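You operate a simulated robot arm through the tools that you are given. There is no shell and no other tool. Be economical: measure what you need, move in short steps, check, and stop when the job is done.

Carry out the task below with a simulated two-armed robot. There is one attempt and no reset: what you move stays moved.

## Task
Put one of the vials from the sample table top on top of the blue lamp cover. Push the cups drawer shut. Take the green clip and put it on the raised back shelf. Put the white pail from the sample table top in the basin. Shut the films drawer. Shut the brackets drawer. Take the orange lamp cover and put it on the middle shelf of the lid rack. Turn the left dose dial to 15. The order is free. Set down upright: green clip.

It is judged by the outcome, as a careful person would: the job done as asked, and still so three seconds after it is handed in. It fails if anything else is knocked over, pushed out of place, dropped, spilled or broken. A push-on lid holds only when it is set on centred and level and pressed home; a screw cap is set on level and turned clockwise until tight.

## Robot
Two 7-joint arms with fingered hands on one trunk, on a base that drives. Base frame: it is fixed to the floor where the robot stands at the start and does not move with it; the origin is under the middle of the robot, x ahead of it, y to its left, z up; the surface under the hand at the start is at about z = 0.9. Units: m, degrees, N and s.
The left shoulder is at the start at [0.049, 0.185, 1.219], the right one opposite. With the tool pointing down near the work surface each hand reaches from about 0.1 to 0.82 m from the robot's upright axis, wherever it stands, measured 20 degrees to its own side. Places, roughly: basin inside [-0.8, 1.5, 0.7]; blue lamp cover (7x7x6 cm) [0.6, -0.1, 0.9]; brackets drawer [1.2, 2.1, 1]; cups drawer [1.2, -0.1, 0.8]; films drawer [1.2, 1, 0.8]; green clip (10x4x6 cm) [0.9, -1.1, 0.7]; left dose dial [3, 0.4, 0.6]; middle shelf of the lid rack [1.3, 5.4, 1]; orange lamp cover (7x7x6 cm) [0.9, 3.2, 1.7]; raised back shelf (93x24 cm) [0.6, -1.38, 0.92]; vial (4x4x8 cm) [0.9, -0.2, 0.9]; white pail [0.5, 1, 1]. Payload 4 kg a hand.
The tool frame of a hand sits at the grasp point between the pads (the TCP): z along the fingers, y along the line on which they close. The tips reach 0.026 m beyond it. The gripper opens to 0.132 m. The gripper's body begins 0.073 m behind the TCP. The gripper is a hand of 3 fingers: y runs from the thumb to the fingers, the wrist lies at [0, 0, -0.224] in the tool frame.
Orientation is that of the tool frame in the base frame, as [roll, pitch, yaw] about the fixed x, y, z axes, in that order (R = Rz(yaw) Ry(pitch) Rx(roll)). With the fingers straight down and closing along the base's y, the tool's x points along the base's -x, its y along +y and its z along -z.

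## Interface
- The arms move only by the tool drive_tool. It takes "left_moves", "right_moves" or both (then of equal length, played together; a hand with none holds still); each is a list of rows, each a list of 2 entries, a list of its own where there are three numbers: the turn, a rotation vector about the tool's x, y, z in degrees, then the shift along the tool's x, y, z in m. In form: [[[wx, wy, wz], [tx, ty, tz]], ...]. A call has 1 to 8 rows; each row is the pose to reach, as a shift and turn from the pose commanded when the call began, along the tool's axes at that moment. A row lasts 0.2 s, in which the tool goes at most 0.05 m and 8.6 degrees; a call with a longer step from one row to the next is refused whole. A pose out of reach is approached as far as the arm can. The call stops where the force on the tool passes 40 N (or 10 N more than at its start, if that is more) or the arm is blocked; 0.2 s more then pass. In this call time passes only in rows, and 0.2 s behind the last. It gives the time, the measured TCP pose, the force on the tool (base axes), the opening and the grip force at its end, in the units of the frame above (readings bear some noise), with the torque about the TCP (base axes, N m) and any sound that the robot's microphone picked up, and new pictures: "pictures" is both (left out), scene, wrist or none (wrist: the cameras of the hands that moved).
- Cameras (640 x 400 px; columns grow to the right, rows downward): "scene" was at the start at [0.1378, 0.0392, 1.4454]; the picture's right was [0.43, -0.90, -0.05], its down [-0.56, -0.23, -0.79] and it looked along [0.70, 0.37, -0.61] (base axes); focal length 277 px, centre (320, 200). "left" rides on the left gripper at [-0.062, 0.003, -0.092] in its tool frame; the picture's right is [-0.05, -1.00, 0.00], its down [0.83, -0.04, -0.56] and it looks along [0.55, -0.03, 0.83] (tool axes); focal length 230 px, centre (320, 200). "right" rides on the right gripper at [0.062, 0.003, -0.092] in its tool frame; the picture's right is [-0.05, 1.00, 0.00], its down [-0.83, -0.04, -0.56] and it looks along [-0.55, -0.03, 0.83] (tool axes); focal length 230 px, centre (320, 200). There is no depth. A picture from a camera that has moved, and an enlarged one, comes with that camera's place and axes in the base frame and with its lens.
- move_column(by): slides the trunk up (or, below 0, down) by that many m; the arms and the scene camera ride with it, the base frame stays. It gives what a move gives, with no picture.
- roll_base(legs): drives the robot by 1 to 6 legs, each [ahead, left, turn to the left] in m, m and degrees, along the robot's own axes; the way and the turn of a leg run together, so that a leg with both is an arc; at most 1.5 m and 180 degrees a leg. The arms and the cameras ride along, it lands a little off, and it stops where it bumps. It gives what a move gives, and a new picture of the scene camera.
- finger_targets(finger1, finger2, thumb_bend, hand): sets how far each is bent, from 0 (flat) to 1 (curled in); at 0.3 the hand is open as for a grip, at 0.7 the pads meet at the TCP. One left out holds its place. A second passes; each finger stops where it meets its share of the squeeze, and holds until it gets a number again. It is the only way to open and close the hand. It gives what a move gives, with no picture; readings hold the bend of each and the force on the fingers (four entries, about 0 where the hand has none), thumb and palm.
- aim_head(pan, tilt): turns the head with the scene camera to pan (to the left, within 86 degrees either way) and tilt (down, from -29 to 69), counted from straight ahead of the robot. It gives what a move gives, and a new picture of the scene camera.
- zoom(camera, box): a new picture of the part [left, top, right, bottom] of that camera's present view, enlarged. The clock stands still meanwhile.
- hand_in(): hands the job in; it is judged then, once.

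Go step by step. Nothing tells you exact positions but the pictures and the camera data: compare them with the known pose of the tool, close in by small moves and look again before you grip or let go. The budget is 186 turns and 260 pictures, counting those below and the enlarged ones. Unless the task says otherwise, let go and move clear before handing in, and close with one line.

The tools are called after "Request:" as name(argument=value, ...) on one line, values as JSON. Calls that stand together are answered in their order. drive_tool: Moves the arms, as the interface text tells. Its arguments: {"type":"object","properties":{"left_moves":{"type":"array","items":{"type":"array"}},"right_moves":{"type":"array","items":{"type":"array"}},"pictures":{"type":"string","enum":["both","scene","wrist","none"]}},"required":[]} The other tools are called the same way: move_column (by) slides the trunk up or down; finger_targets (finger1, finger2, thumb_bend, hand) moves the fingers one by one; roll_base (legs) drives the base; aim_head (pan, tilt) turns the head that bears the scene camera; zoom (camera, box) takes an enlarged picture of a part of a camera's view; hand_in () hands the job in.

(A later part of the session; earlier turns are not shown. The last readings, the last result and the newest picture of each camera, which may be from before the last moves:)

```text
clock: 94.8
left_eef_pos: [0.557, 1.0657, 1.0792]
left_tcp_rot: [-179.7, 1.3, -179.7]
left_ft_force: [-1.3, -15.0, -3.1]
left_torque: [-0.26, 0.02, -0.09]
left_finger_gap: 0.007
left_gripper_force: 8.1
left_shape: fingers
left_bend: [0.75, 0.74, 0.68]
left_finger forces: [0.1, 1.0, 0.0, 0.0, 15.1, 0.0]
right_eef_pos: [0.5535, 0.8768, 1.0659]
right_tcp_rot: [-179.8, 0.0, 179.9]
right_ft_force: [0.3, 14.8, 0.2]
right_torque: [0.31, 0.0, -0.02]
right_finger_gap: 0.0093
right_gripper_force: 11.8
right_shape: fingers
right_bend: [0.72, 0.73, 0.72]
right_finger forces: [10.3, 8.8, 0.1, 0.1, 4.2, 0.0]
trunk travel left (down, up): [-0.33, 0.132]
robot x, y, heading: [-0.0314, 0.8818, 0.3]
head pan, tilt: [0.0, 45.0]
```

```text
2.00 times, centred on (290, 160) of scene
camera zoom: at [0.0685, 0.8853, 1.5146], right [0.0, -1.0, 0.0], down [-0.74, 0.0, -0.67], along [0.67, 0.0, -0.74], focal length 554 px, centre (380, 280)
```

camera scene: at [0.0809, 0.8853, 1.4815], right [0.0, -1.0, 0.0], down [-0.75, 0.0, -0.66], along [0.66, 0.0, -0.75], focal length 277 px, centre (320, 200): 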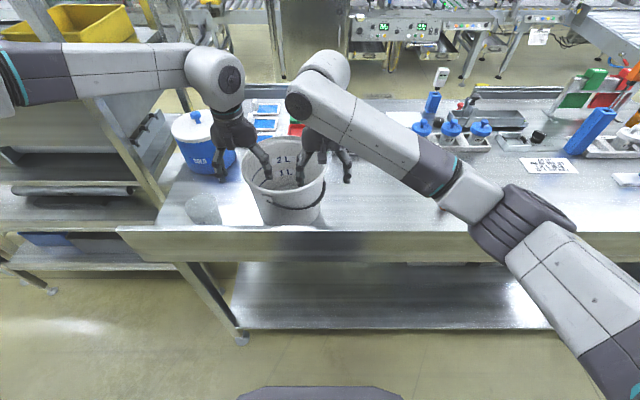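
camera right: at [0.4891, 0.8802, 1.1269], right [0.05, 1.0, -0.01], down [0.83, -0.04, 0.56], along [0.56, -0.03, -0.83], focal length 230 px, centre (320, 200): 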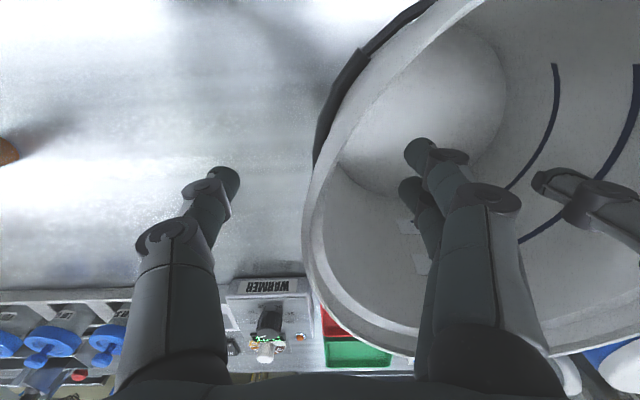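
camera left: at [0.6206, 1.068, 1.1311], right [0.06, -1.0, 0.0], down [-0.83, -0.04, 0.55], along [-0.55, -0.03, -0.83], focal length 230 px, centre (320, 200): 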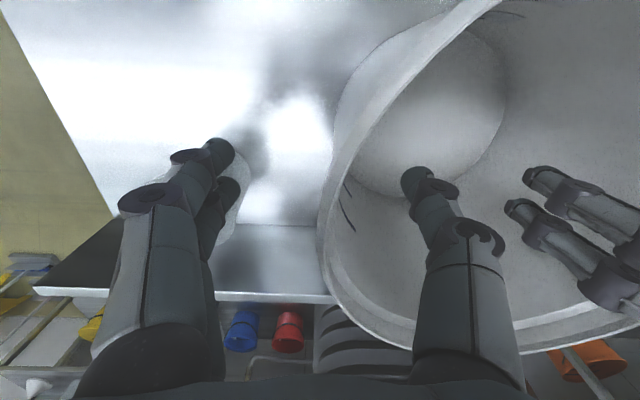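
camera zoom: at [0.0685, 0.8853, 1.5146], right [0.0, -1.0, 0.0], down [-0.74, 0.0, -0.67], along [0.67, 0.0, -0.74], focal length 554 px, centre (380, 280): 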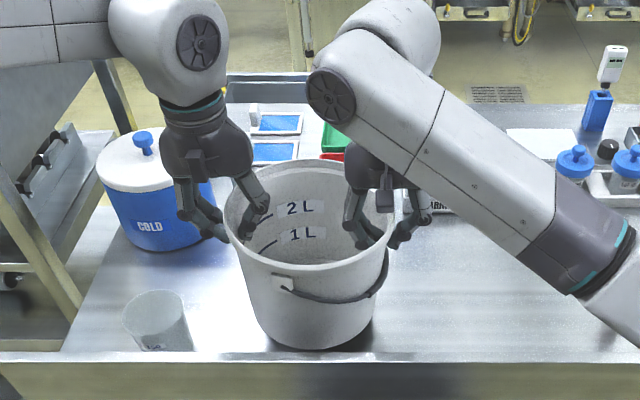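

The pail is lifting, but the left hand pulls outward a little. I'll ease it inward and level it.

Request:
drive_tool(left_moves=[[[0, 0, 0], [0.0, -0.003, 0.0]], [[0, 0, 0], [0.0, -0.005, 0.0]]], pictures="wrist")

```text
clock: 95.4
left_eef_pos: [0.5546, 1.0632, 1.0794]
left_tcp_rot: [-179.7, 1.4, -179.8]
left_ft_force: [0.1, -9.3, -2.3]
left_torque: [-0.18, 0.05, -0.02]
left_finger_gap: 0.0061
left_gripper_force: 7.2
left_shape: fingers
left_bend: [0.75, 0.74, 0.68]
left_finger forces: [0.4, 2.1, 0.0, 0.0, 11.5, 0.1]
right_eef_pos: [0.553, 0.876, 1.0645]
right_tcp_rot: [-179.7, 0.2, 179.8]
right_ft_force: [-0.2, 9.5, 0.0]
right_torque: [0.2, 0.03, 0.01]
right_finger_gap: 0.0089
right_gripper_force: 10.6
right_shape: fingers
right_bend: [0.72, 0.73, 0.71]
right_finger forces: [8.1, 7.4, 0.1, 0.0, 5.7, 0.1]
trunk travel left (down, up): [-0.33, 0.132]
robot x, y, heading: [-0.0293, 0.8885, 0.2]
head pan, tilt: [0.0, 45.0]
camera left: at [0.6146, 1.0676, 1.174], right [0.06, -1.0, 0.01], down [-0.84, -0.04, 0.53], along [-0.53, -0.04, -0.85], focal length 230 px, centre (320, 200)
```

left: 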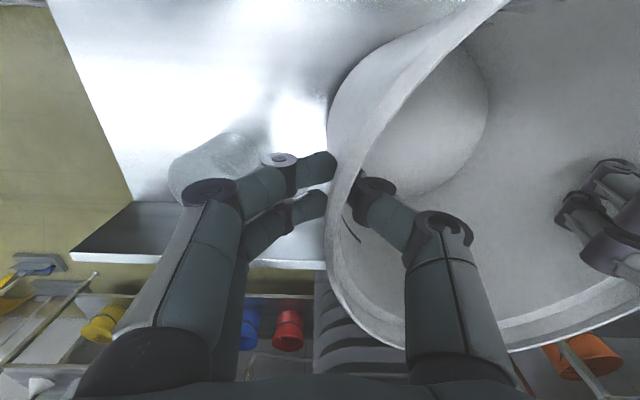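

Request:
finger_targets(hand="left", finger1=0.9, finger2=0.9)

Request:
drive_tool(left_moves=[[[0, 0, 0], [0.0, -0.003, 0.0]]], pictures="none")

Request:
move_column(by=0.06)

Request:
zoom(camera="scene", box=[160, 60, 420, 260])

```text
clock: 96.4
left_eef_pos: [0.5548, 1.0633, 1.0804]
left_tcp_rot: [-179.8, 1.6, -179.9]
left_ft_force: [-0.2, 1.3, 0.5]
left_torque: [-0.19, 0.03, -0.01]
left_finger_gap: 0.0111
left_gripper_force: 22.0
left_shape: fingers
left_bend: [0.84, 0.81, 0.68]
left_finger forces: [11.7, 12.2, 0.0, 0.0, 19.7, 0.0]
right_eef_pos: [0.5534, 0.8747, 1.0646]
right_tcp_rot: [-179.6, 0.1, 179.9]
right_ft_force: [0.8, -2.4, -2.0]
right_torque: [-0.01, -0.02, -0.01]
right_finger_gap: 0.0088
right_gripper_force: 9.3
right_shape: fingers
right_bend: [0.72, 0.73, 0.71]
right_finger forces: [4.9, 3.5, 0.1, 0.0, 10.3, 0.1]
trunk travel left (down, up): [-0.33, 0.132]
robot x, y, heading: [-0.0294, 0.8872, -0.1]
head pan, tilt: [0.0, 45.0]
```

```text
clock: 96.8
left_eef_pos: [0.553, 1.0614, 1.0803]
left_tcp_rot: [-179.7, 1.5, -179.8]
left_ft_force: [0.1, 5.2, 0.6]
left_torque: [-0.19, -0.02, -0.02]
left_finger_gap: 0.0111
left_gripper_force: 21.3
left_shape: fingers
left_bend: [0.84, 0.81, 0.68]
left_finger forces: [12.4, 13.0, 0.1, 0.0, 17.2, 0.0]
left hand out of reach, approached as far as the arm can: row 1
right_eef_pos: [0.5523, 0.8747, 1.0655]
right_tcp_rot: [-179.7, 0.1, 179.8]
right_ft_force: [0.6, -5.7, -2.1]
right_torque: [-0.09, -0.03, -0.06]
right_finger_gap: 0.0084
right_gripper_force: 9.1
right_shape: fingers
right_bend: [0.73, 0.73, 0.69]
right_finger forces: [3.7, 2.7, 0.0, 0.1, 11.6, 0.0]
trunk travel left (down, up): [-0.33, 0.132]
robot x, y, heading: [-0.0307, 0.8832, 0.3]
head pan, tilt: [0.0, 45.0]
```

```text
clock: 97.8
left_eef_pos: [0.5498, 1.0608, 1.1595]
left_tcp_rot: [-179.7, 3.0, -179.9]
left_ft_force: [0.2, -2.0, -0.4]
left_torque: [-0.17, 0.02, 0.0]
left_finger_gap: 0.0116
left_gripper_force: 18.8
left_shape: fingers
left_bend: [0.85, 0.81, 0.68]
left_finger forces: [9.3, 9.6, 0.0, 0.1, 18.8, 0.0]
right_eef_pos: [0.5534, 0.8763, 1.1257]
right_tcp_rot: [-179.8, 0.1, -180.0]
right_ft_force: [0.4, 2.3, -1.4]
right_torque: [0.08, -0.06, 0.04]
right_finger_gap: 0.0083
right_gripper_force: 10.2
right_shape: fingers
right_bend: [0.73, 0.73, 0.69]
right_finger forces: [5.5, 6.2, 0.0, 0.1, 9.1, 0.0]
trunk travel left (down, up): [-0.39, 0.072]
robot x, y, heading: [-0.0313, 0.8851, 0.1]
head pan, tilt: [0.0, 45.0]
```

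```text
2.00 times, centred on (290, 160) of scene
camera zoom: at [0.0511, 0.8853, 1.5791], right [0.0, -1.0, 0.0], down [-0.72, 0.0, -0.7], along [0.7, 0.0, -0.72], focal length 554 px, centre (380, 280)
```

zoom: 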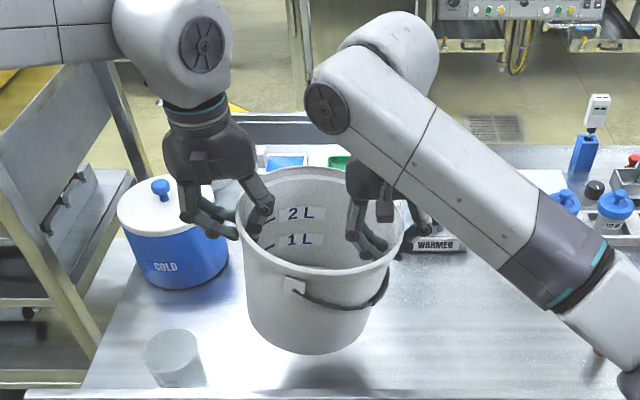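

The left hand drifted high. I'll bring it down to level the pail.

Request:
drive_tool(left_moves=[[[0, 0, 0], [0.0, 0.0, 0.01]], [[0, 0, 0], [0.0, 0.0, 0.02]]], pictures="none")

```text
clock: 98.4
left_eef_pos: [0.5482, 1.0647, 1.1411]
left_tcp_rot: [-179.5, 3.2, -179.8]
left_ft_force: [0.0, -2.9, 1.1]
left_torque: [-0.35, 0.0, -0.01]
left_finger_gap: 0.0122
left_gripper_force: 22.6
left_shape: fingers
left_bend: [0.85, 0.81, 0.68]
left_finger forces: [11.8, 11.5, 0.1, 0.0, 21.4, 0.0]
left hand out of reach, approached as far as the arm can: row 2
right_eef_pos: [0.552, 0.8761, 1.1255]
right_tcp_rot: [-179.7, 0.1, 179.9]
right_ft_force: [-0.1, 2.6, -1.9]
right_torque: [0.06, -0.02, 0.02]
right_finger_gap: 0.0081
right_gripper_force: 9.8
right_shape: fingers
right_bend: [0.73, 0.73, 0.7]
right_finger forces: [5.7, 5.8, 0.1, 0.1, 8.0, 0.1]
trunk travel left (down, up): [-0.39, 0.072]
robot x, y, heading: [-0.0304, 0.8847, -0.1]
head pan, tilt: [0.0, 45.0]
```

Request:
drive_tool(left_moves=[[[0, 0, 0], [0.03, 0.0, 0.0]], [[0, 0, 0], [0.06, 0.0, 0.0]], [[0, 0, 0], [0.09, 0.0, 0.005]]], right_moves=[[[0, 0, 0], [0.03, 0.0, 0.0]], [[0, 0, 0], [0.06, 0.0, 0.0]], [[0, 0, 0], [0.09, 0.0, 0.0]]], pictures="scene")

```text
clock: 99.2
left_eef_pos: [0.4563, 1.0645, 1.1321]
left_tcp_rot: [-179.6, 3.3, -179.7]
left_ft_force: [3.1, 1.5, 4.9]
left_torque: [-0.46, -0.3, 0.07]
left_finger_gap: 0.0146
left_gripper_force: 21.9
left_shape: fingers
left_bend: [0.87, 0.82, 0.67]
left_finger forces: [15.1, 8.5, 0.1, 0.0, 19.9, 0.1]
right_eef_pos: [0.463, 0.8751, 1.125]
right_tcp_rot: [-179.6, 0.2, 179.9]
right_ft_force: [1.7, -2.0, -1.6]
right_torque: [-0.03, -0.16, 0.0]
right_finger_gap: 0.0072
right_gripper_force: 9.1
right_shape: fingers
right_bend: [0.73, 0.74, 0.69]
right_finger forces: [3.5, 5.1, 0.1, 0.0, 10.4, 0.1]
trunk travel left (down, up): [-0.39, 0.072]
robot x, y, heading: [-0.0352, 0.8863, 0.1]
head pan, tilt: [0.0, 45.0]
camera scene: at [0.0501, 0.8851, 1.5791], right [0.0, -1.0, 0.0], down [-0.72, 0.0, -0.7], along [0.7, 0.0, -0.72], focal length 277 px, centre (320, 200)
```

scene: 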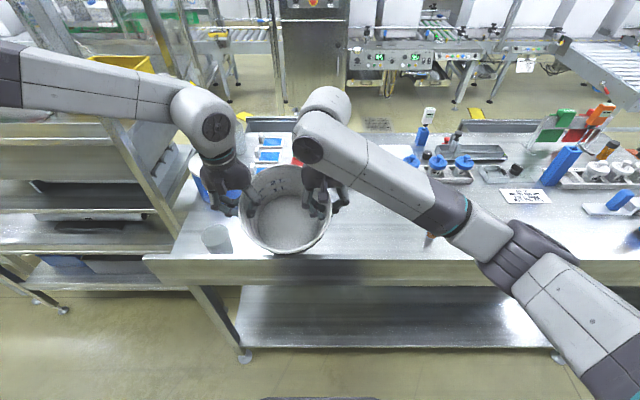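

The pail is level and the arm is back within reach. I'll raise it, back off and turn left to face the basin obliquely.

Request:
move_column(by=0.06)

Request:
roll_base(legs=[[-0.1, 0, 0]])

```text
clock: 100.2
left_eef_pos: [0.4566, 1.0653, 1.1903]
left_tcp_rot: [-179.7, 3.1, -179.8]
left_ft_force: [-0.4, 0.9, 0.8]
left_torque: [-0.29, 0.02, -0.05]
left_finger_gap: 0.0139
left_gripper_force: 19.5
left_shape: fingers
left_bend: [0.86, 0.82, 0.67]
left_finger forces: [11.5, 9.0, 0.0, 0.0, 18.6, 0.1]
right_eef_pos: [0.4624, 0.8764, 1.1854]
right_tcp_rot: [-179.7, 0.1, 179.9]
right_ft_force: [0.6, -1.6, -2.6]
right_torque: [0.0, 0.0, -0.01]
right_finger_gap: 0.0073
right_gripper_force: 10.5
right_shape: fingers
right_bend: [0.73, 0.74, 0.69]
right_finger forces: [5.7, 3.8, 0.0, 0.0, 10.0, 0.0]
trunk travel left (down, up): [-0.45, 0.012]
robot x, y, heading: [-0.0331, 0.89, 0.0]
head pan, tilt: [0.0, 45.0]
```

```text
clock: 101.3
left_eef_pos: [0.3573, 1.0663, 1.1895]
left_tcp_rot: [-179.6, 3.1, -179.7]
left_ft_force: [-0.3, -0.4, 0.2]
left_torque: [-0.34, 0.06, -0.07]
left_finger_gap: 0.0138
left_gripper_force: 18.2
left_shape: fingers
left_bend: [0.86, 0.82, 0.67]
left_finger forces: [10.1, 9.2, 0.0, 0.0, 18.4, 0.0]
right_eef_pos: [0.3644, 0.8765, 1.1836]
right_tcp_rot: [-179.7, -0.2, -180.0]
right_ft_force: [0.3, -0.6, -2.6]
right_torque: [-0.02, 0.02, -0.07]
right_finger_gap: 0.0072
right_gripper_force: 10.0
right_shape: fingers
right_bend: [0.73, 0.74, 0.69]
right_finger forces: [5.7, 3.9, 0.0, 0.2, 9.9, 0.0]
trunk travel left (down, up): [-0.45, 0.012]
robot x, y, heading: [-0.1314, 0.8873, 0.0]
head pan, tilt: [0.0, 45.0]
camera scene: at [-0.054, 0.8852, 1.6401], right [0.0, -1.0, 0.0], down [-0.71, 0.0, -0.7], along [0.7, 0.0, -0.71], focal length 277 px, centre (320, 200)
```

scene: 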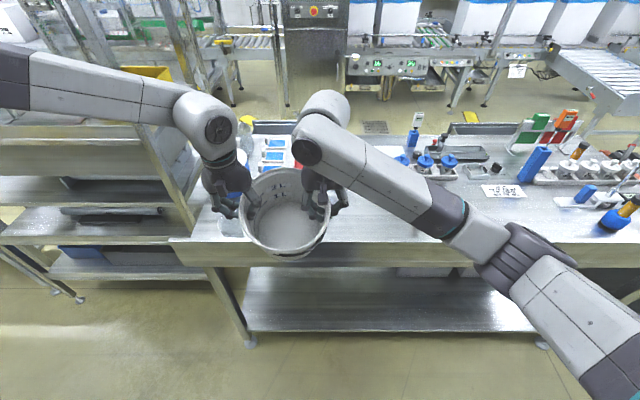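

Request:
roll_base(legs=[[0, 0, 75]])

Request:
roll_base(legs=[[0, 0, 75]])

```text
clock: 105.0
left_eef_pos: [-0.1836, 1.4017, 1.1909]
left_tcp_rot: [-179.7, 3.3, -104.4]
left_ft_force: [-0.6, -1.5, 1.6]
left_torque: [-0.12, -0.35, -0.04]
left_finger_gap: 0.0135
left_gripper_force: 18.4
left_shape: fingers
left_bend: [0.86, 0.82, 0.67]
left_finger forces: [10.0, 8.9, 0.1, 0.1, 18.1, 0.0]
right_eef_pos: [0.0007, 1.3601, 1.1859]
right_tcp_rot: [-179.7, 0.1, -104.6]
right_ft_force: [0.3, 0.9, -3.0]
right_torque: [-0.02, 0.01, 0.01]
right_finger_gap: 0.0074
right_gripper_force: 9.4
right_shape: fingers
right_bend: [0.73, 0.74, 0.69]
right_finger forces: [5.6, 3.5, 0.0, 0.0, 9.6, 0.0]
trunk travel left (down, up): [-0.45, 0.012]
robot x, y, heading: [-0.1314, 0.8856, 75.5]
head pan, tilt: [0.0, 45.0]
camera scene: at [-0.113, 0.9547, 1.6404], right [0.97, -0.25, 0.0], down [-0.18, -0.69, -0.71], along [0.18, 0.68, -0.71], focal length 277 px, centre (320, 200)
```

scene: 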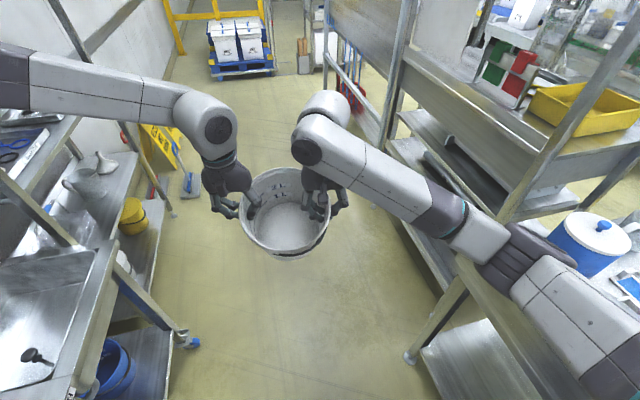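

```text
clock: 108.7
left_eef_pos: [-0.6463, 0.963, 1.1918]
left_tcp_rot: [-179.6, 3.1, -28.8]
left_ft_force: [-1.3, -0.1, 0.8]
left_torque: [0.26, -0.15, -0.05]
left_finger_gap: 0.0136
left_gripper_force: 18.0
left_shape: fingers
left_bend: [0.86, 0.82, 0.67]
left_finger forces: [10.0, 8.7, 0.1, 0.1, 18.1, 0.2]
right_eef_pos: [-0.5587, 1.1304, 1.185]
right_tcp_rot: [-179.6, 0.1, -29.1]
right_ft_force: [0.4, 0.2, -2.7]
right_torque: [-0.01, -0.03, 0.03]
right_finger_gap: 0.0069
right_gripper_force: 9.0
right_shape: fingers
right_bend: [0.73, 0.74, 0.69]
right_finger forces: [5.5, 3.4, 0.0, 0.0, 9.3, 0.0]
trunk travel left (down, up): [-0.45, 0.012]
robot x, y, heading: [-0.1318, 0.8879, 151.2]
head pan, tilt: [0.0, 45.0]
camera scene: at [-0.1945, 0.9199, 1.6404], right [0.48, 0.88, 0.0], down [0.62, -0.34, -0.71], along [-0.62, 0.34, -0.71], focal length 277 px, centre (320, 200)
```

scene: 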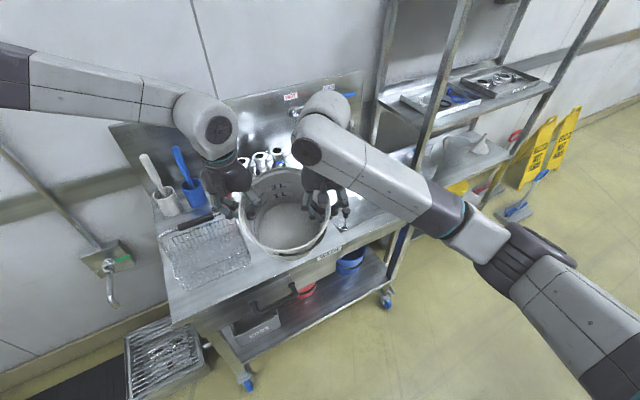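

Request:
roll_base(legs=[[0.14, -0.25, 0]])

```text
clock: 110.6
left_eef_pos: [-0.6536, 1.2429, 1.1906]
left_tcp_rot: [-179.5, 3.1, -28.6]
left_ft_force: [0.3, 0.1, 0.8]
left_torque: [0.3, -0.17, -0.02]
left_finger_gap: 0.0137
left_gripper_force: 18.6
left_shape: fingers
left_bend: [0.86, 0.82, 0.67]
left_finger forces: [10.3, 8.9, 0.0, 0.0, 18.4, 0.0]
right_eef_pos: [-0.5667, 1.4121, 1.1868]
right_tcp_rot: [-179.7, 0.1, -28.9]
right_ft_force: [-0.1, 1.1, -2.8]
right_torque: [-0.01, 0.0, -0.02]
right_finger_gap: 0.0072
right_gripper_force: 9.5
right_shape: fingers
right_bend: [0.73, 0.74, 0.69]
right_finger forces: [5.4, 3.4, 0.0, 0.0, 9.4, 0.0]
trunk travel left (down, up): [-0.45, 0.012]
robot x, y, heading: [-0.1393, 1.1689, 151.3]
head pan, tilt: [0.0, 45.0]
camera scene: at [-0.2023, 1.2001, 1.6405], right [0.48, 0.88, 0.0], down [0.62, -0.34, -0.71], along [-0.62, 0.34, -0.71], focal length 277 px, centre (320, 200)
```

scene: 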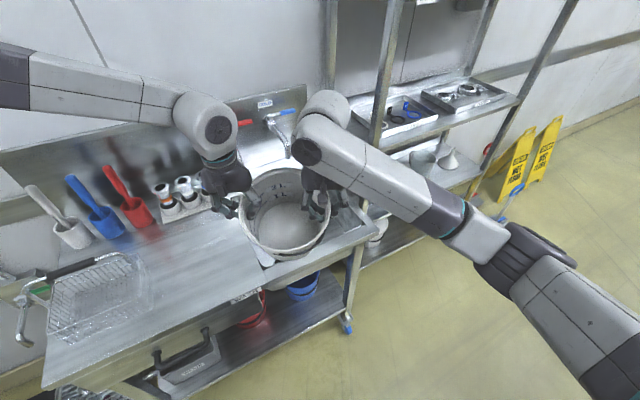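

Request:
roll_base(legs=[[0.206, -0.012, 0]])

Request:
aim_head(pan=8, tilt=55)

```text
clock: 112.2
left_eef_pos: [-0.8213, 1.3497, 1.1929]
left_tcp_rot: [-179.6, 3.5, -28.6]
left_ft_force: [-0.4, -0.8, 0.8]
left_torque: [0.32, -0.13, -0.06]
left_finger_gap: 0.0137
left_gripper_force: 18.6
left_shape: fingers
left_bend: [0.86, 0.82, 0.67]
left_finger forces: [10.4, 8.9, 0.0, 0.1, 18.3, 0.1]
right_eef_pos: [-0.7354, 1.5175, 1.1875]
right_tcp_rot: [-179.6, 0.3, -28.8]
right_ft_force: [0.3, 0.5, -1.7]
right_torque: [-0.02, -0.01, -0.01]
right_finger_gap: 0.0074
right_gripper_force: 8.9
right_shape: fingers
right_bend: [0.73, 0.74, 0.69]
right_finger forces: [5.5, 3.3, 0.0, 0.0, 9.5, 0.0]
trunk travel left (down, up): [-0.45, 0.012]
robot x, y, heading: [-0.3125, 1.273, 151.4]
head pan, tilt: [0.0, 45.0]
camera scene: at [-0.3682, 1.3074, 1.6407], right [0.48, 0.88, 0.0], down [0.62, -0.34, -0.71], along [-0.62, 0.34, -0.71], focal length 277 px, centre (320, 200)
```

scene: 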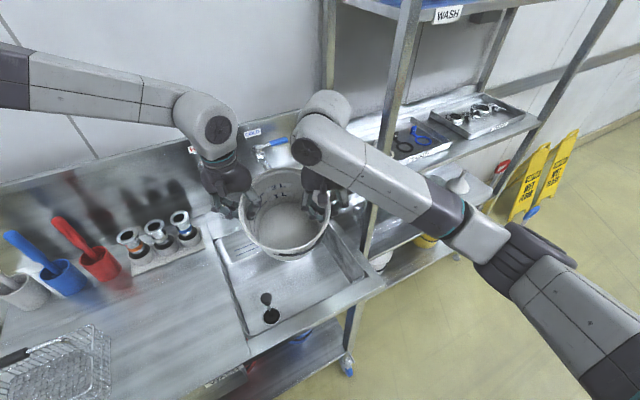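

```text
clock: 113.0
left_eef_pos: [-0.8245, 1.3519, 1.1906]
left_tcp_rot: [-179.6, 3.2, -28.5]
left_ft_force: [0.8, -0.3, 1.4]
left_torque: [0.3, -0.16, -0.03]
left_finger_gap: 0.0139
left_gripper_force: 17.9
left_shape: fingers
left_bend: [0.86, 0.82, 0.67]
left_finger forces: [10.1, 8.6, 0.1, 0.1, 18.2, 0.0]
right_eef_pos: [-0.738, 1.5215, 1.1852]
right_tcp_rot: [-179.6, 0.0, -28.8]
right_ft_force: [0.1, 0.2, -3.0]
right_torque: [-0.01, -0.03, -0.02]
right_finger_gap: 0.0075
right_gripper_force: 9.2
right_shape: fingers
right_bend: [0.73, 0.74, 0.69]
right_finger forces: [5.7, 3.5, 0.0, 0.0, 9.4, 0.0]
trunk travel left (down, up): [-0.45, 0.012]
robot x, y, heading: [-0.3079, 1.2711, 151.3]
head pan, tilt: [8.0, 55.0]
camera scene: at [-0.3687, 1.2963, 1.6271], right [0.35, 0.94, 0.0], down [0.77, -0.29, -0.57], along [-0.54, 0.2, -0.82], focal length 277 px, centre (320, 200)
```

scene: 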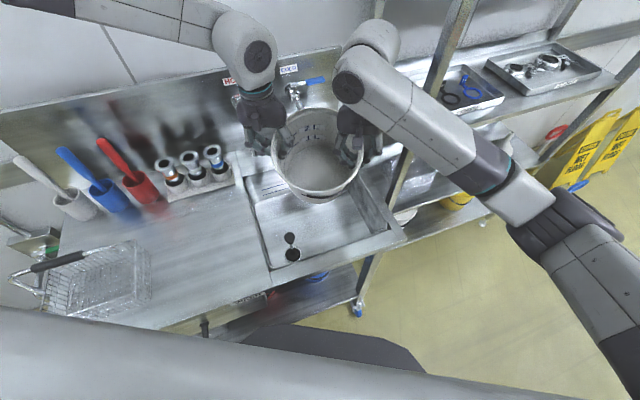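

The pail is nearly over the basin centre. I'll shift a few centimetres deeper, then lower with the trunk.

Request:
roll_base(legs=[[0.05, 0.004, 0]])

Request:
move_column(by=-0.2)

Request:
aim_head(pan=8, tilt=50)

```text
clock: 113.9
left_eef_pos: [-0.8602, 1.3674, 1.1946]
left_tcp_rot: [-179.7, 3.7, -28.5]
left_ft_force: [1.0, -0.5, 1.8]
left_torque: [0.34, -0.09, -0.02]
left_finger_gap: 0.014
left_gripper_force: 18.7
left_shape: fingers
left_bend: [0.86, 0.82, 0.67]
left_finger forces: [10.6, 8.9, 0.0, 0.0, 18.3, 0.0]
right_eef_pos: [-0.7744, 1.5361, 1.1904]
right_tcp_rot: [-179.8, 0.7, -28.8]
right_ft_force: [1.1, 1.0, -2.3]
right_torque: [0.02, 0.01, -0.04]
right_finger_gap: 0.0072
right_gripper_force: 9.2
right_shape: fingers
right_bend: [0.73, 0.74, 0.69]
right_finger forces: [5.5, 3.3, 0.0, 0.0, 10.0, 0.1]
trunk travel left (down, up): [-0.45, 0.012]
robot x, y, heading: [-0.3537, 1.293, 151.0]
head pan, tilt: [8.0, 55.0]
camera scene: at [-0.4017, 1.3112, 1.6276], right [0.35, 0.94, 0.0], down [0.76, -0.29, -0.58], along [-0.54, 0.21, -0.81], focal length 277 px, centre (320, 200)
```

scene: 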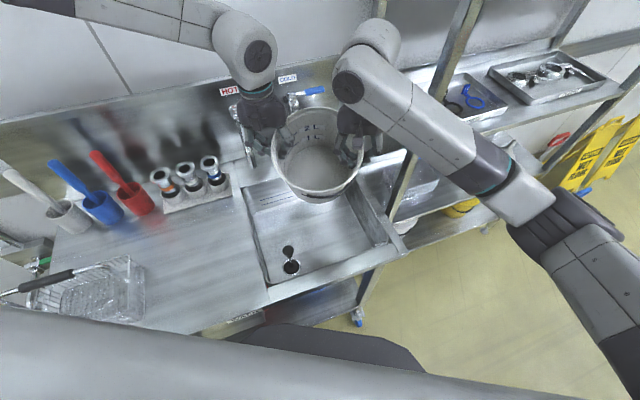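

```text
clock: 116.0
left_eef_pos: [-0.8684, 1.3717, 0.9913]
left_tcp_rot: [-179.6, 3.2, -28.5]
left_ft_force: [0.3, -0.5, 0.5]
left_torque: [0.24, -0.2, -0.03]
left_finger_gap: 0.0136
left_gripper_force: 19.0
left_shape: fingers
left_bend: [0.86, 0.82, 0.67]
left_finger forces: [10.8, 8.9, 0.0, 0.0, 18.3, 0.0]
right_eef_pos: [-0.7817, 1.5396, 0.9858]
right_tcp_rot: [-179.7, 0.2, -28.8]
right_ft_force: [1.6, 0.6, -2.4]
right_torque: [0.0, 0.02, 0.01]
right_finger_gap: 0.0072
right_gripper_force: 9.4
right_shape: fingers
right_bend: [0.73, 0.74, 0.69]
right_finger forces: [5.3, 3.5, 0.1, 0.0, 9.8, 0.1]
trunk travel left (down, up): [-0.25, 0.212]
robot x, y, heading: [-0.3538, 1.2977, 151.2]
head pan, tilt: [8.0, 55.0]
```

```text
clock: 116.7
left_eef_pos: [-0.8682, 1.3716, 0.9906]
left_tcp_rot: [-179.5, 3.2, -28.4]
left_ft_force: [-0.9, -1.5, 1.3]
left_torque: [0.28, -0.16, -0.01]
left_finger_gap: 0.0139
left_gripper_force: 18.4
left_shape: fingers
left_bend: [0.86, 0.82, 0.67]
left_finger forces: [10.5, 8.9, 0.1, 0.0, 18.3, 0.0]
right_eef_pos: [-0.7828, 1.5404, 0.9855]
right_tcp_rot: [-179.7, 0.0, -28.8]
right_ft_force: [0.5, 0.9, -3.3]
right_torque: [-0.04, -0.02, -0.01]
right_finger_gap: 0.007
right_gripper_force: 9.6
right_shape: fingers
right_bend: [0.73, 0.74, 0.69]
right_finger forces: [5.5, 3.5, 0.0, 0.0, 9.7, 0.1]
trunk travel left (down, up): [-0.25, 0.212]
robot x, y, heading: [-0.3554, 1.2942, 151.6]
head pan, tilt: [8.0, 50.0]
camera scene: at [-0.4723, 1.3478, 1.4187], right [0.35, 0.94, -0.02], down [0.78, -0.3, -0.55], along [-0.52, 0.18, -0.83], focal length 277 px, centre (320, 200)
```

scene: 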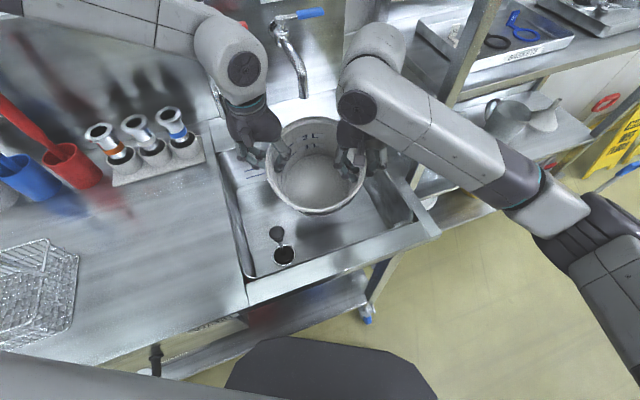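

Request:
move_column(by=-0.11)

Request:
aim_head(pan=10, tilt=50)

```text
clock: 118.1
left_eef_pos: [-0.8681, 1.371, 0.88]
left_tcp_rot: [-179.7, 3.0, -28.6]
left_ft_force: [2.6, 4.0, 0.9]
left_torque: [0.31, -0.19, 0.06]
left_finger_gap: 0.0138
left_gripper_force: 20.0
left_shape: fingers
left_bend: [0.85, 0.83, 0.67]
left_finger forces: [9.9, 7.7, 0.0, 0.0, 22.2, 0.0]
right_eef_pos: [-0.7817, 1.5392, 0.8743]
right_tcp_rot: [-179.8, -0.2, -28.7]
right_ft_force: [-2.3, -4.1, -0.6]
right_torque: [-0.11, -0.02, -0.11]
right_finger_gap: 0.0071
right_gripper_force: 10.0
right_shape: fingers
right_bend: [0.74, 0.74, 0.71]
right_finger forces: [8.3, 3.5, 0.0, 0.0, 7.1, 0.0]
trunk travel left (down, up): [-0.14, 0.322]
robot x, y, heading: [-0.3558, 1.298, 151.4]
head pan, tilt: [8.0, 50.0]
```

```text
clock: 118.8
left_eef_pos: [-0.8676, 1.3716, 0.8819]
left_tcp_rot: [-179.6, 3.2, -28.4]
left_ft_force: [2.5, 5.1, 0.5]
left_torque: [0.37, -0.11, 0.06]
left_finger_gap: 0.0142
left_gripper_force: 19.3
left_shape: fingers
left_bend: [0.85, 0.83, 0.67]
left_finger forces: [9.4, 7.6, 0.1, 0.0, 22.4, 0.0]
right_eef_pos: [-0.7831, 1.5407, 0.8748]
right_tcp_rot: [-179.8, 0.1, -28.7]
right_ft_force: [-2.0, -5.1, -3.4]
right_torque: [-0.13, -0.01, -0.05]
right_finger_gap: 0.0075
right_gripper_force: 9.6
right_shape: fingers
right_bend: [0.74, 0.74, 0.71]
right_finger forces: [7.9, 3.9, 0.0, 0.0, 7.0, 0.0]
trunk travel left (down, up): [-0.14, 0.322]
robot x, y, heading: [-0.3544, 1.295, 151.4]
head pan, tilt: [10.0, 50.0]
camera scene: at [-0.5399, 1.3818, 1.2801], right [0.33, 0.94, -0.05], down [0.85, -0.31, -0.42], along [-0.41, 0.1, -0.9], focal length 277 px, centre (320, 200)
```

scene: 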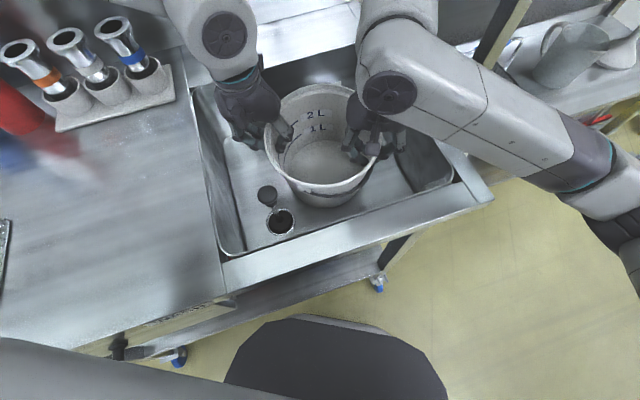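

Request:
drive_tool(left_moves=[[[0, 0, 0], [0, 0, 0.008]], [[0, 0, 0], [0, 0, 0.016]], [[0, 0, 0], [0, 0, 0.024]]], right_moves=[[[0, 0, 0], [0, 0, 0.008]], [[0, 0, 0], [0, 0, 0.016]], [[0, 0, 0], [0, 0, 0.024]]], pictures="none")

```text
clock: 119.5
left_eef_pos: [-0.8683, 1.3711, 0.8602]
left_tcp_rot: [-179.5, 3.6, -28.6]
left_ft_force: [-4.1, 2.7, 28.0]
left_torque: [0.85, -0.37, 0.1]
left_finger_gap: 0.0153
left_gripper_force: 27.5
left_shape: fingers
left_bend: [0.87, 0.84, 0.68]
left_finger forces: [16.2, 9.9, 0.1, 0.0, 29.6, 0.0]
right_eef_pos: [-0.7829, 1.5379, 0.8544]
right_tcp_rot: [-179.8, 0.4, -28.7]
right_ft_force: [-4.3, -3.9, 19.6]
right_torque: [-0.04, 0.03, -0.1]
right_finger_gap: 0.0072
right_gripper_force: 15.1
right_shape: fingers
right_bend: [0.75, 0.75, 0.72]
right_finger forces: [11.8, 7.4, 0.0, 0.0, 11.1, 0.1]
trunk travel left (down, up): [-0.14, 0.322]
robot x, y, heading: [-0.3567, 1.2931, 151.4]
head pan, tilt: [10.0, 50.0]
```

The pail is on the basin floor. I'll ease off and release both hands.

Request:
drive_tool(left_moves=[[[0, 0, 0], [0, 0, -0.005]]], right_moves=[[[0, 0, 0], [0, 0, -0.004]]], pictures="none")

Request:
finger_targets(hand="left", finger1=0.45, finger2=0.45, thumb_bend=0.45)

Request:
finger_targets(hand="right", finger1=0.45, finger2=0.45, thumb_bend=0.45)

Request:
move_column(by=0.05)

Request:
aim_head(pan=8, tilt=50)

```text
clock: 120.0
left_eef_pos: [-0.8682, 1.3729, 0.8603]
left_tcp_rot: [-179.7, 3.2, -28.6]
left_ft_force: [-2.9, 6.2, 13.3]
left_torque: [0.65, -0.18, 0.17]
left_finger_gap: 0.015
left_gripper_force: 23.2
left_shape: fingers
left_bend: [0.87, 0.84, 0.68]
left_finger forces: [12.0, 7.7, 0.0, 0.1, 26.5, 0.1]
right_eef_pos: [-0.7815, 1.5389, 0.8555]
right_tcp_rot: [-179.7, 0.1, -28.8]
right_ft_force: [-2.6, -8.2, 10.8]
right_torque: [-0.12, 0.04, -0.07]
right_finger_gap: 0.0074
right_gripper_force: 12.9
right_shape: fingers
right_bend: [0.74, 0.74, 0.72]
right_finger forces: [10.4, 7.0, 0.1, 0.0, 8.6, 0.0]
trunk travel left (down, up): [-0.14, 0.322]
robot x, y, heading: [-0.354, 1.2968, 151.4]
head pan, tilt: [10.0, 50.0]
```

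```text
clock: 121.0
left_eef_pos: [-0.8677, 1.3732, 0.8605]
left_tcp_rot: [-179.8, 3.3, -28.5]
left_ft_force: [-0.3, -0.2, -0.1]
left_torque: [0.0, -0.03, -0.02]
left_finger_gap: 0.0839
left_gripper_force: 0.0
left_shape: fingers
left_bend: [0.45, 0.45, 0.45]
left_finger forces: [0.1, 0.0, 0.1, 0.1, 0.0, 0.0]
right_eef_pos: [-0.7828, 1.5403, 0.8558]
right_tcp_rot: [-179.7, 0.0, -28.8]
right_ft_force: [0.4, -0.9, 6.9]
right_torque: [0.0, -0.01, -0.06]
right_finger_gap: 0.0064
right_gripper_force: 10.7
right_shape: fingers
right_bend: [0.74, 0.74, 0.71]
right_finger forces: [6.2, 4.9, 0.0, 0.0, 10.3, 0.1]
trunk travel left (down, up): [-0.14, 0.322]
robot x, y, heading: [-0.3551, 1.298, 151.4]
head pan, tilt: [10.0, 50.0]
```

```text
clock: 122.0
left_eef_pos: [-0.8688, 1.3718, 0.861]
left_tcp_rot: [-179.5, 3.2, -28.5]
left_ft_force: [0.5, 0.0, -0.5]
left_torque: [0.0, -0.02, -0.01]
left_finger_gap: 0.084
left_gripper_force: 0.1
left_shape: fingers
left_bend: [0.45, 0.45, 0.45]
left_finger forces: [0.0, 0.0, 0.0, 0.1, 0.1, 0.1]
right_eef_pos: [-0.783, 1.5394, 0.8552]
right_tcp_rot: [-179.7, 0.1, -28.8]
right_ft_force: [-0.4, -0.4, 0.0]
right_torque: [0.01, 0.0, 0.02]
right_finger_gap: 0.0842
right_gripper_force: 0.1
right_shape: fingers
right_bend: [0.45, 0.45, 0.45]
right_finger forces: [0.1, 0.0, 0.0, 0.1, 0.0, 0.0]
trunk travel left (down, up): [-0.14, 0.322]
robot x, y, heading: [-0.3552, 1.292, 151.5]
head pan, tilt: [10.0, 50.0]
```

```text
clock: 122.9
left_eef_pos: [-0.8702, 1.3706, 0.912]
left_tcp_rot: [-179.7, 3.1, -28.5]
left_ft_force: [0.0, -0.3, 0.0]
left_torque: [0.02, 0.0, -0.01]
left_finger_gap: 0.084
left_gripper_force: 0.0
left_shape: fingers
left_bend: [0.45, 0.45, 0.45]
left_finger forces: [0.0, 0.0, 0.0, 0.1, 0.1, 0.0]
right_eef_pos: [-0.7835, 1.5411, 0.9049]
right_tcp_rot: [-179.7, 0.0, -28.7]
right_ft_force: [0.0, 0.3, -0.5]
right_torque: [0.01, -0.02, 0.02]
right_finger_gap: 0.0842
right_gripper_force: 0.0
right_shape: fingers
right_bend: [0.45, 0.45, 0.45]
right_finger forces: [0.0, 0.0, 0.1, 0.1, 0.0, 0.0]
trunk travel left (down, up): [-0.19, 0.272]
robot x, y, heading: [-0.3548, 1.2945, 151.3]
head pan, tilt: [10.0, 50.0]
```

```text
clock: 123.5
left_eef_pos: [-0.8692, 1.3711, 0.9121]
left_tcp_rot: [-179.7, 3.1, -28.5]
left_ft_force: [1.1, 0.2, -0.8]
left_torque: [0.03, 0.0, 0.0]
left_finger_gap: 0.0837
left_gripper_force: 0.2
left_shape: fingers
left_bend: [0.45, 0.45, 0.45]
left_finger forces: [0.1, 0.0, 0.1, 0.1, 0.1, 0.0]
right_eef_pos: [-0.7835, 1.5411, 0.9054]
right_tcp_rot: [-179.7, 0.1, -28.8]
right_ft_force: [0.3, 0.5, -1.2]
right_torque: [0.02, 0.01, -0.01]
right_finger_gap: 0.0838
right_gripper_force: 0.1
right_shape: fingers
right_bend: [0.45, 0.45, 0.45]
right_finger forces: [0.1, 0.0, 0.0, 0.0, 0.0, 0.0]
trunk travel left (down, up): [-0.19, 0.272]
robot x, y, heading: [-0.3602, 1.2959, 151.2]
head pan, tilt: [8.0, 50.0]
camera scene: at [-0.5064, 1.3665, 1.3462], right [0.36, 0.93, -0.03], down [0.81, -0.32, -0.49], along [-0.46, 0.15, -0.87], focal length 277 px, centre (320, 200)
```

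scene: 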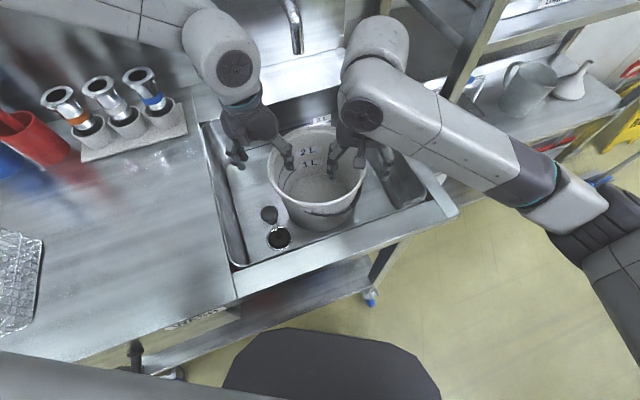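

The pail stands in the basin and both hands are free. I'll raise up, back out, and turn to look along the aisle toward the racks.

Request:
move_column(by=0.2)

Request:
roll_base(legs=[[-0.25, 0, 0], [0, 0, -70]])

Request:
aim_head(pan=-15, tilt=20)

```text
clock: 125.7
left_eef_pos: [-0.8686, 1.3722, 1.1128]
left_tcp_rot: [-179.7, 3.2, -28.5]
left_ft_force: [-0.4, -0.5, 0.1]
left_torque: [0.0, 0.02, 0.02]
left_finger_gap: 0.0841
left_gripper_force: 0.0
left_shape: fingers
left_bend: [0.45, 0.45, 0.45]
left_finger forces: [0.0, 0.1, 0.0, 0.0, 0.0, 0.0]
right_eef_pos: [-0.7821, 1.5414, 1.105]
right_tcp_rot: [-179.8, 0.1, -28.8]
right_ft_force: [0.3, -0.1, -0.3]
right_torque: [-0.01, 0.01, 0.0]
right_finger_gap: 0.084
right_gripper_force: 0.0
right_shape: fingers
right_bend: [0.45, 0.45, 0.45]
right_finger forces: [0.0, 0.1, 0.1, 0.0, 0.0, 0.0]
trunk travel left (down, up): [-0.39, 0.072]
robot x, y, heading: [-0.3559, 1.2983, 151.2]
head pan, tilt: [8.0, 50.0]
```

```text
clock: 130.5
left_eef_pos: [-0.241, 1.6841, 1.1115]
left_tcp_rot: [-179.6, 3.2, -98.2]
left_ft_force: [-0.5, 0.1, 0.5]
left_torque: [0.03, 0.0, 0.0]
left_finger_gap: 0.084
left_gripper_force: 0.0
left_shape: fingers
left_bend: [0.45, 0.45, 0.45]
left_finger forces: [0.1, 0.0, 0.0, 0.0, 0.0, 0.0]
right_eef_pos: [-0.0539, 1.6613, 1.1063]
right_tcp_rot: [-179.8, 0.1, -98.4]
right_ft_force: [0.5, -0.3, -1.0]
right_torque: [0.01, 0.02, -0.03]
right_finger_gap: 0.0841
right_gripper_force: 0.1
right_shape: fingers
right_bend: [0.45, 0.45, 0.45]
right_finger forces: [0.0, 0.1, 0.0, 0.1, 0.0, 0.0]
trunk travel left (down, up): [-0.39, 0.072]
robot x, y, heading: [-0.1329, 1.1765, 81.7]
head pan, tilt: [8.0, 50.0]
camera scene: at [-0.1337, 1.2503, 1.5722], right [1.0, -0.01, 0.0], down [-0.01, -0.78, -0.63], along [0.0, 0.63, -0.78], focal length 277 px, centre (320, 200)
```

scene: 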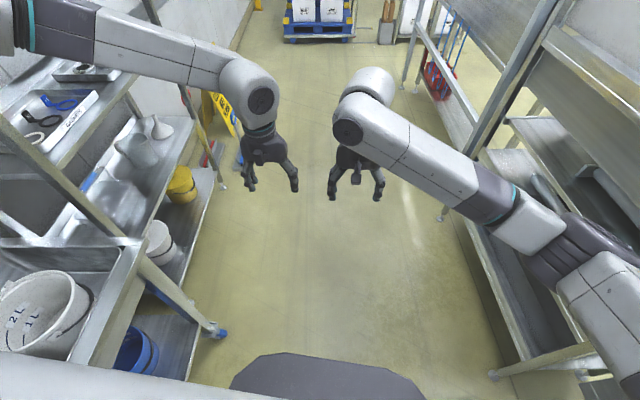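

```text
clock: 131.5
left_eef_pos: [-0.2417, 1.6839, 1.1118]
left_tcp_rot: [-179.6, 3.3, -98.2]
left_ft_force: [0.0, -0.3, 0.3]
left_torque: [0.02, -0.01, -0.01]
left_finger_gap: 0.0837
left_gripper_force: 0.1
left_shape: fingers
left_bend: [0.45, 0.45, 0.45]
left_finger forces: [0.0, 0.0, 0.0, 0.1, 0.1, 0.1]
right_eef_pos: [-0.0538, 1.6612, 1.1057]
right_tcp_rot: [-179.7, 0.2, -98.3]
right_ft_force: [0.1, -0.1, 0.3]
right_torque: [0.0, 0.03, 0.03]
right_finger_gap: 0.0841
right_gripper_force: 0.1
right_shape: fingers
right_bend: [0.45, 0.45, 0.45]
right_finger forces: [0.0, 0.1, 0.0, 0.0, 0.0, 0.1]
trunk travel left (down, up): [-0.39, 0.072]
robot x, y, heading: [-0.1384, 1.1735, 81.8]
head pan, tilt: [-15.0, 20.0]
camera scene: at [-0.0971, 1.2595, 1.6175], right [0.92, -0.4, 0.0], down [-0.14, -0.33, -0.93], along [0.37, 0.86, -0.36], focal length 277 px, centre (320, 200)
```

scene: 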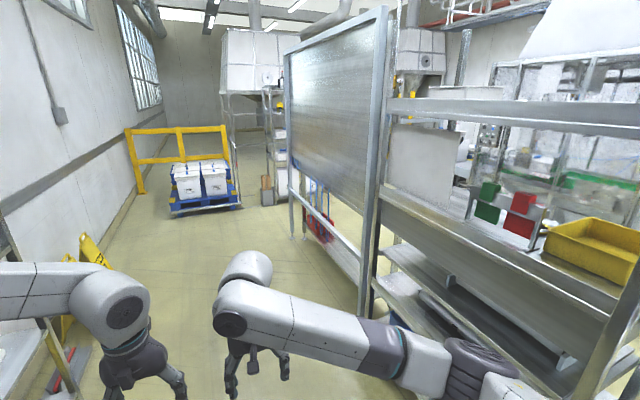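

The aisle ahead is clear. I'll drive along it to about y=3.0 and look right for the orange lamp cover.

Request:
roll_base(legs=[[0, 0, 8.2], [1.2, 0, 0], [0.6, 0, 0]])

Request:
aim_head(pan=-75, tilt=5)

```text
clock: 141.2
left_eef_pos: [-0.3281, 3.4733, 1.1119]
left_tcp_rot: [-179.6, 3.3, -89.0]
left_ft_force: [-0.1, 0.4, -0.3]
left_torque: [-0.02, 0.01, 0.01]
left_finger_gap: 0.0843
left_gripper_force: 0.0
left_shape: fingers
left_bend: [0.45, 0.45, 0.45]
left_finger forces: [0.0, 0.0, 0.0, 0.1, 0.1, 0.0]
right_eef_pos: [-0.1391, 3.481, 1.1064]
right_tcp_rot: [-179.7, 0.1, -89.2]
right_ft_force: [0.1, 0.2, -0.3]
right_torque: [0.0, 0.01, 0.02]
right_finger_gap: 0.084
right_gripper_force: 0.1
right_shape: fingers
right_bend: [0.45, 0.45, 0.45]
right_finger forces: [0.1, 0.0, 0.0, 0.0, 0.0, 0.0]
trunk travel left (down, up): [-0.39, 0.072]
robot x, y, heading: [-0.1432, 2.9884, 90.8]
head pan, tilt: [-15.0, 20.0]
camera scene: at [-0.1171, 3.0768, 1.6177], right [0.97, -0.24, 0.0], down [-0.08, -0.34, -0.94], along [0.23, 0.91, -0.35], focal length 277 px, centre (320, 200)
```

scene: 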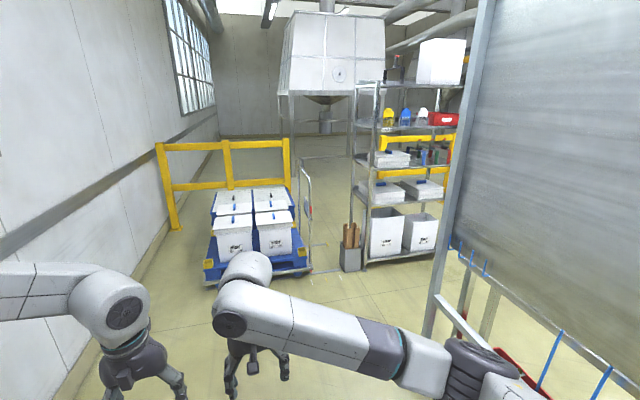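

```text
clock: 142.5
left_eef_pos: [-0.3282, 3.4741, 1.1126]
left_tcp_rot: [-179.5, 3.2, -88.8]
left_ft_force: [0.5, 0.4, 0.3]
left_torque: [0.01, -0.03, -0.01]
left_finger_gap: 0.0843
left_gripper_force: 0.1
left_shape: fingers
left_bend: [0.45, 0.45, 0.45]
left_finger forces: [0.1, 0.0, 0.0, 0.0, 0.0, 0.0]
right_eef_pos: [-0.1389, 3.4823, 1.1049]
right_tcp_rot: [-179.7, 0.1, -89.1]
right_ft_force: [0.3, 0.2, -0.5]
right_torque: [-0.03, -0.03, 0.0]
right_finger_gap: 0.0841
right_gripper_force: 0.1
right_shape: fingers
right_bend: [0.45, 0.45, 0.45]
right_finger forces: [0.0, 0.0, 0.1, 0.0, 0.1, 0.0]
trunk travel left (down, up): [-0.39, 0.072]
robot x, y, heading: [-0.1408, 2.9854, 91.1]
head pan, tilt: [-75.0, 5.0]
camera scene: at [-0.0515, 3.0136, 1.6429], right [0.27, -0.96, 0.01], down [-0.08, -0.04, -1.0], along [0.96, 0.27, -0.09], focal length 277 px, centre (320, 200)
```

scene: 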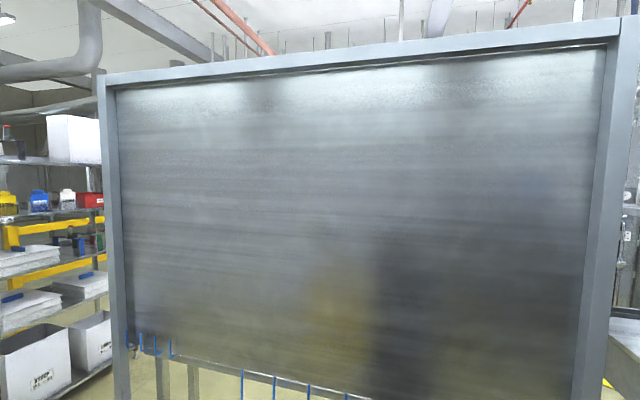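

The board hides the lamp cover on its far side. The lid rack is at about x 0.9–1.7, y 5.3, facing this way. I'll drive to y≈4.6, turn right, and look.

Request:
roll_base(legs=[[1.4, -0.1, 0], [0.25, 0, 0], [0, 0, -91]])

Request:
aim_head(pan=-30, tilt=15)

```text
clock: 154.6
left_eef_pos: [0.4315, 4.7833, 1.1134]
left_tcp_rot: [-179.5, 3.2, -179.8]
left_ft_force: [0.0, -0.3, -0.5]
left_torque: [-0.02, 0.03, -0.02]
left_finger_gap: 0.0842
left_gripper_force: 0.1
left_shape: fingers
left_bend: [0.45, 0.45, 0.45]
left_finger forces: [0.0, 0.0, 0.1, 0.0, 0.0, 0.0]
right_eef_pos: [0.4358, 4.5931, 1.1054]
right_tcp_rot: [-179.7, 0.0, -180.0]
right_ft_force: [-0.3, 0.1, 0.0]
right_torque: [-0.04, -0.04, -0.02]
right_finger_gap: 0.0838
right_gripper_force: 0.0
right_shape: fingers
right_bend: [0.45, 0.45, 0.45]
right_finger forces: [0.0, 0.0, 0.1, 0.0, 0.1, 0.1]
trunk travel left (down, up): [-0.39, 0.072]
robot x, y, heading: [-0.0558, 4.5981, 0.3]
head pan, tilt: [-75.0, 5.0]
camera scene: at [-0.0323, 4.5135, 1.6429], right [-0.97, -0.26, 0.01], down [-0.04, 0.08, -1.0], along [0.26, -0.96, -0.09], focal length 277 px, centre (320, 200)
```

scene: 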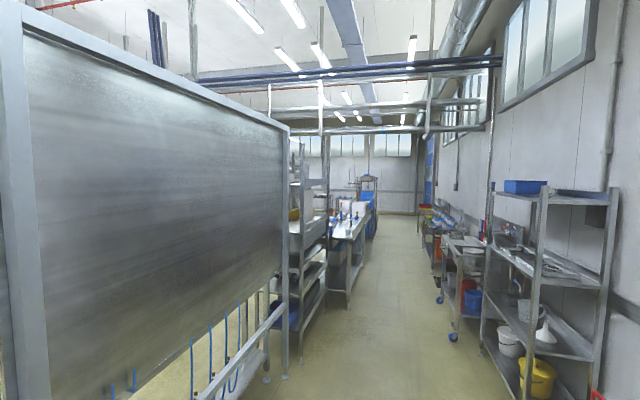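

```text
clock: 155.7
left_eef_pos: [0.4312, 4.7833, 1.1124]
left_tcp_rot: [-179.6, 3.2, -179.8]
left_ft_force: [0.3, -0.8, 0.1]
left_torque: [0.01, 0.0, 0.03]
left_finger_gap: 0.0842
left_gripper_force: 0.1
left_shape: fingers
left_bend: [0.45, 0.45, 0.45]
left_finger forces: [0.0, 0.0, 0.0, 0.1, 0.1, 0.0]
right_eef_pos: [0.4357, 4.5943, 1.1054]
right_tcp_rot: [-179.7, 0.1, 180.0]
right_ft_force: [-0.9, 0.4, 0.9]
right_torque: [-0.03, -0.02, 0.01]
right_finger_gap: 0.0839
right_gripper_force: 0.0
right_shape: fingers
right_bend: [0.45, 0.45, 0.45]
right_finger forces: [0.0, 0.0, 0.0, 0.0, 0.0, 0.0]
trunk travel left (down, up): [-0.39, 0.072]
robot x, y, heading: [-0.059, 4.6051, 0.2]
head pan, tilt: [-30.0, 15.0]
camera scene: at [0.0245, 4.5554, 1.6259], right [-0.5, -0.87, 0.01], down [-0.24, 0.13, -0.96], along [0.83, -0.48, -0.27], focal length 277 px, centre (320, 200)
```

scene: 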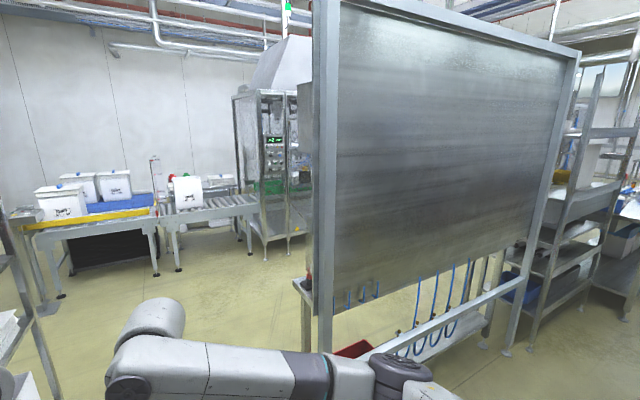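

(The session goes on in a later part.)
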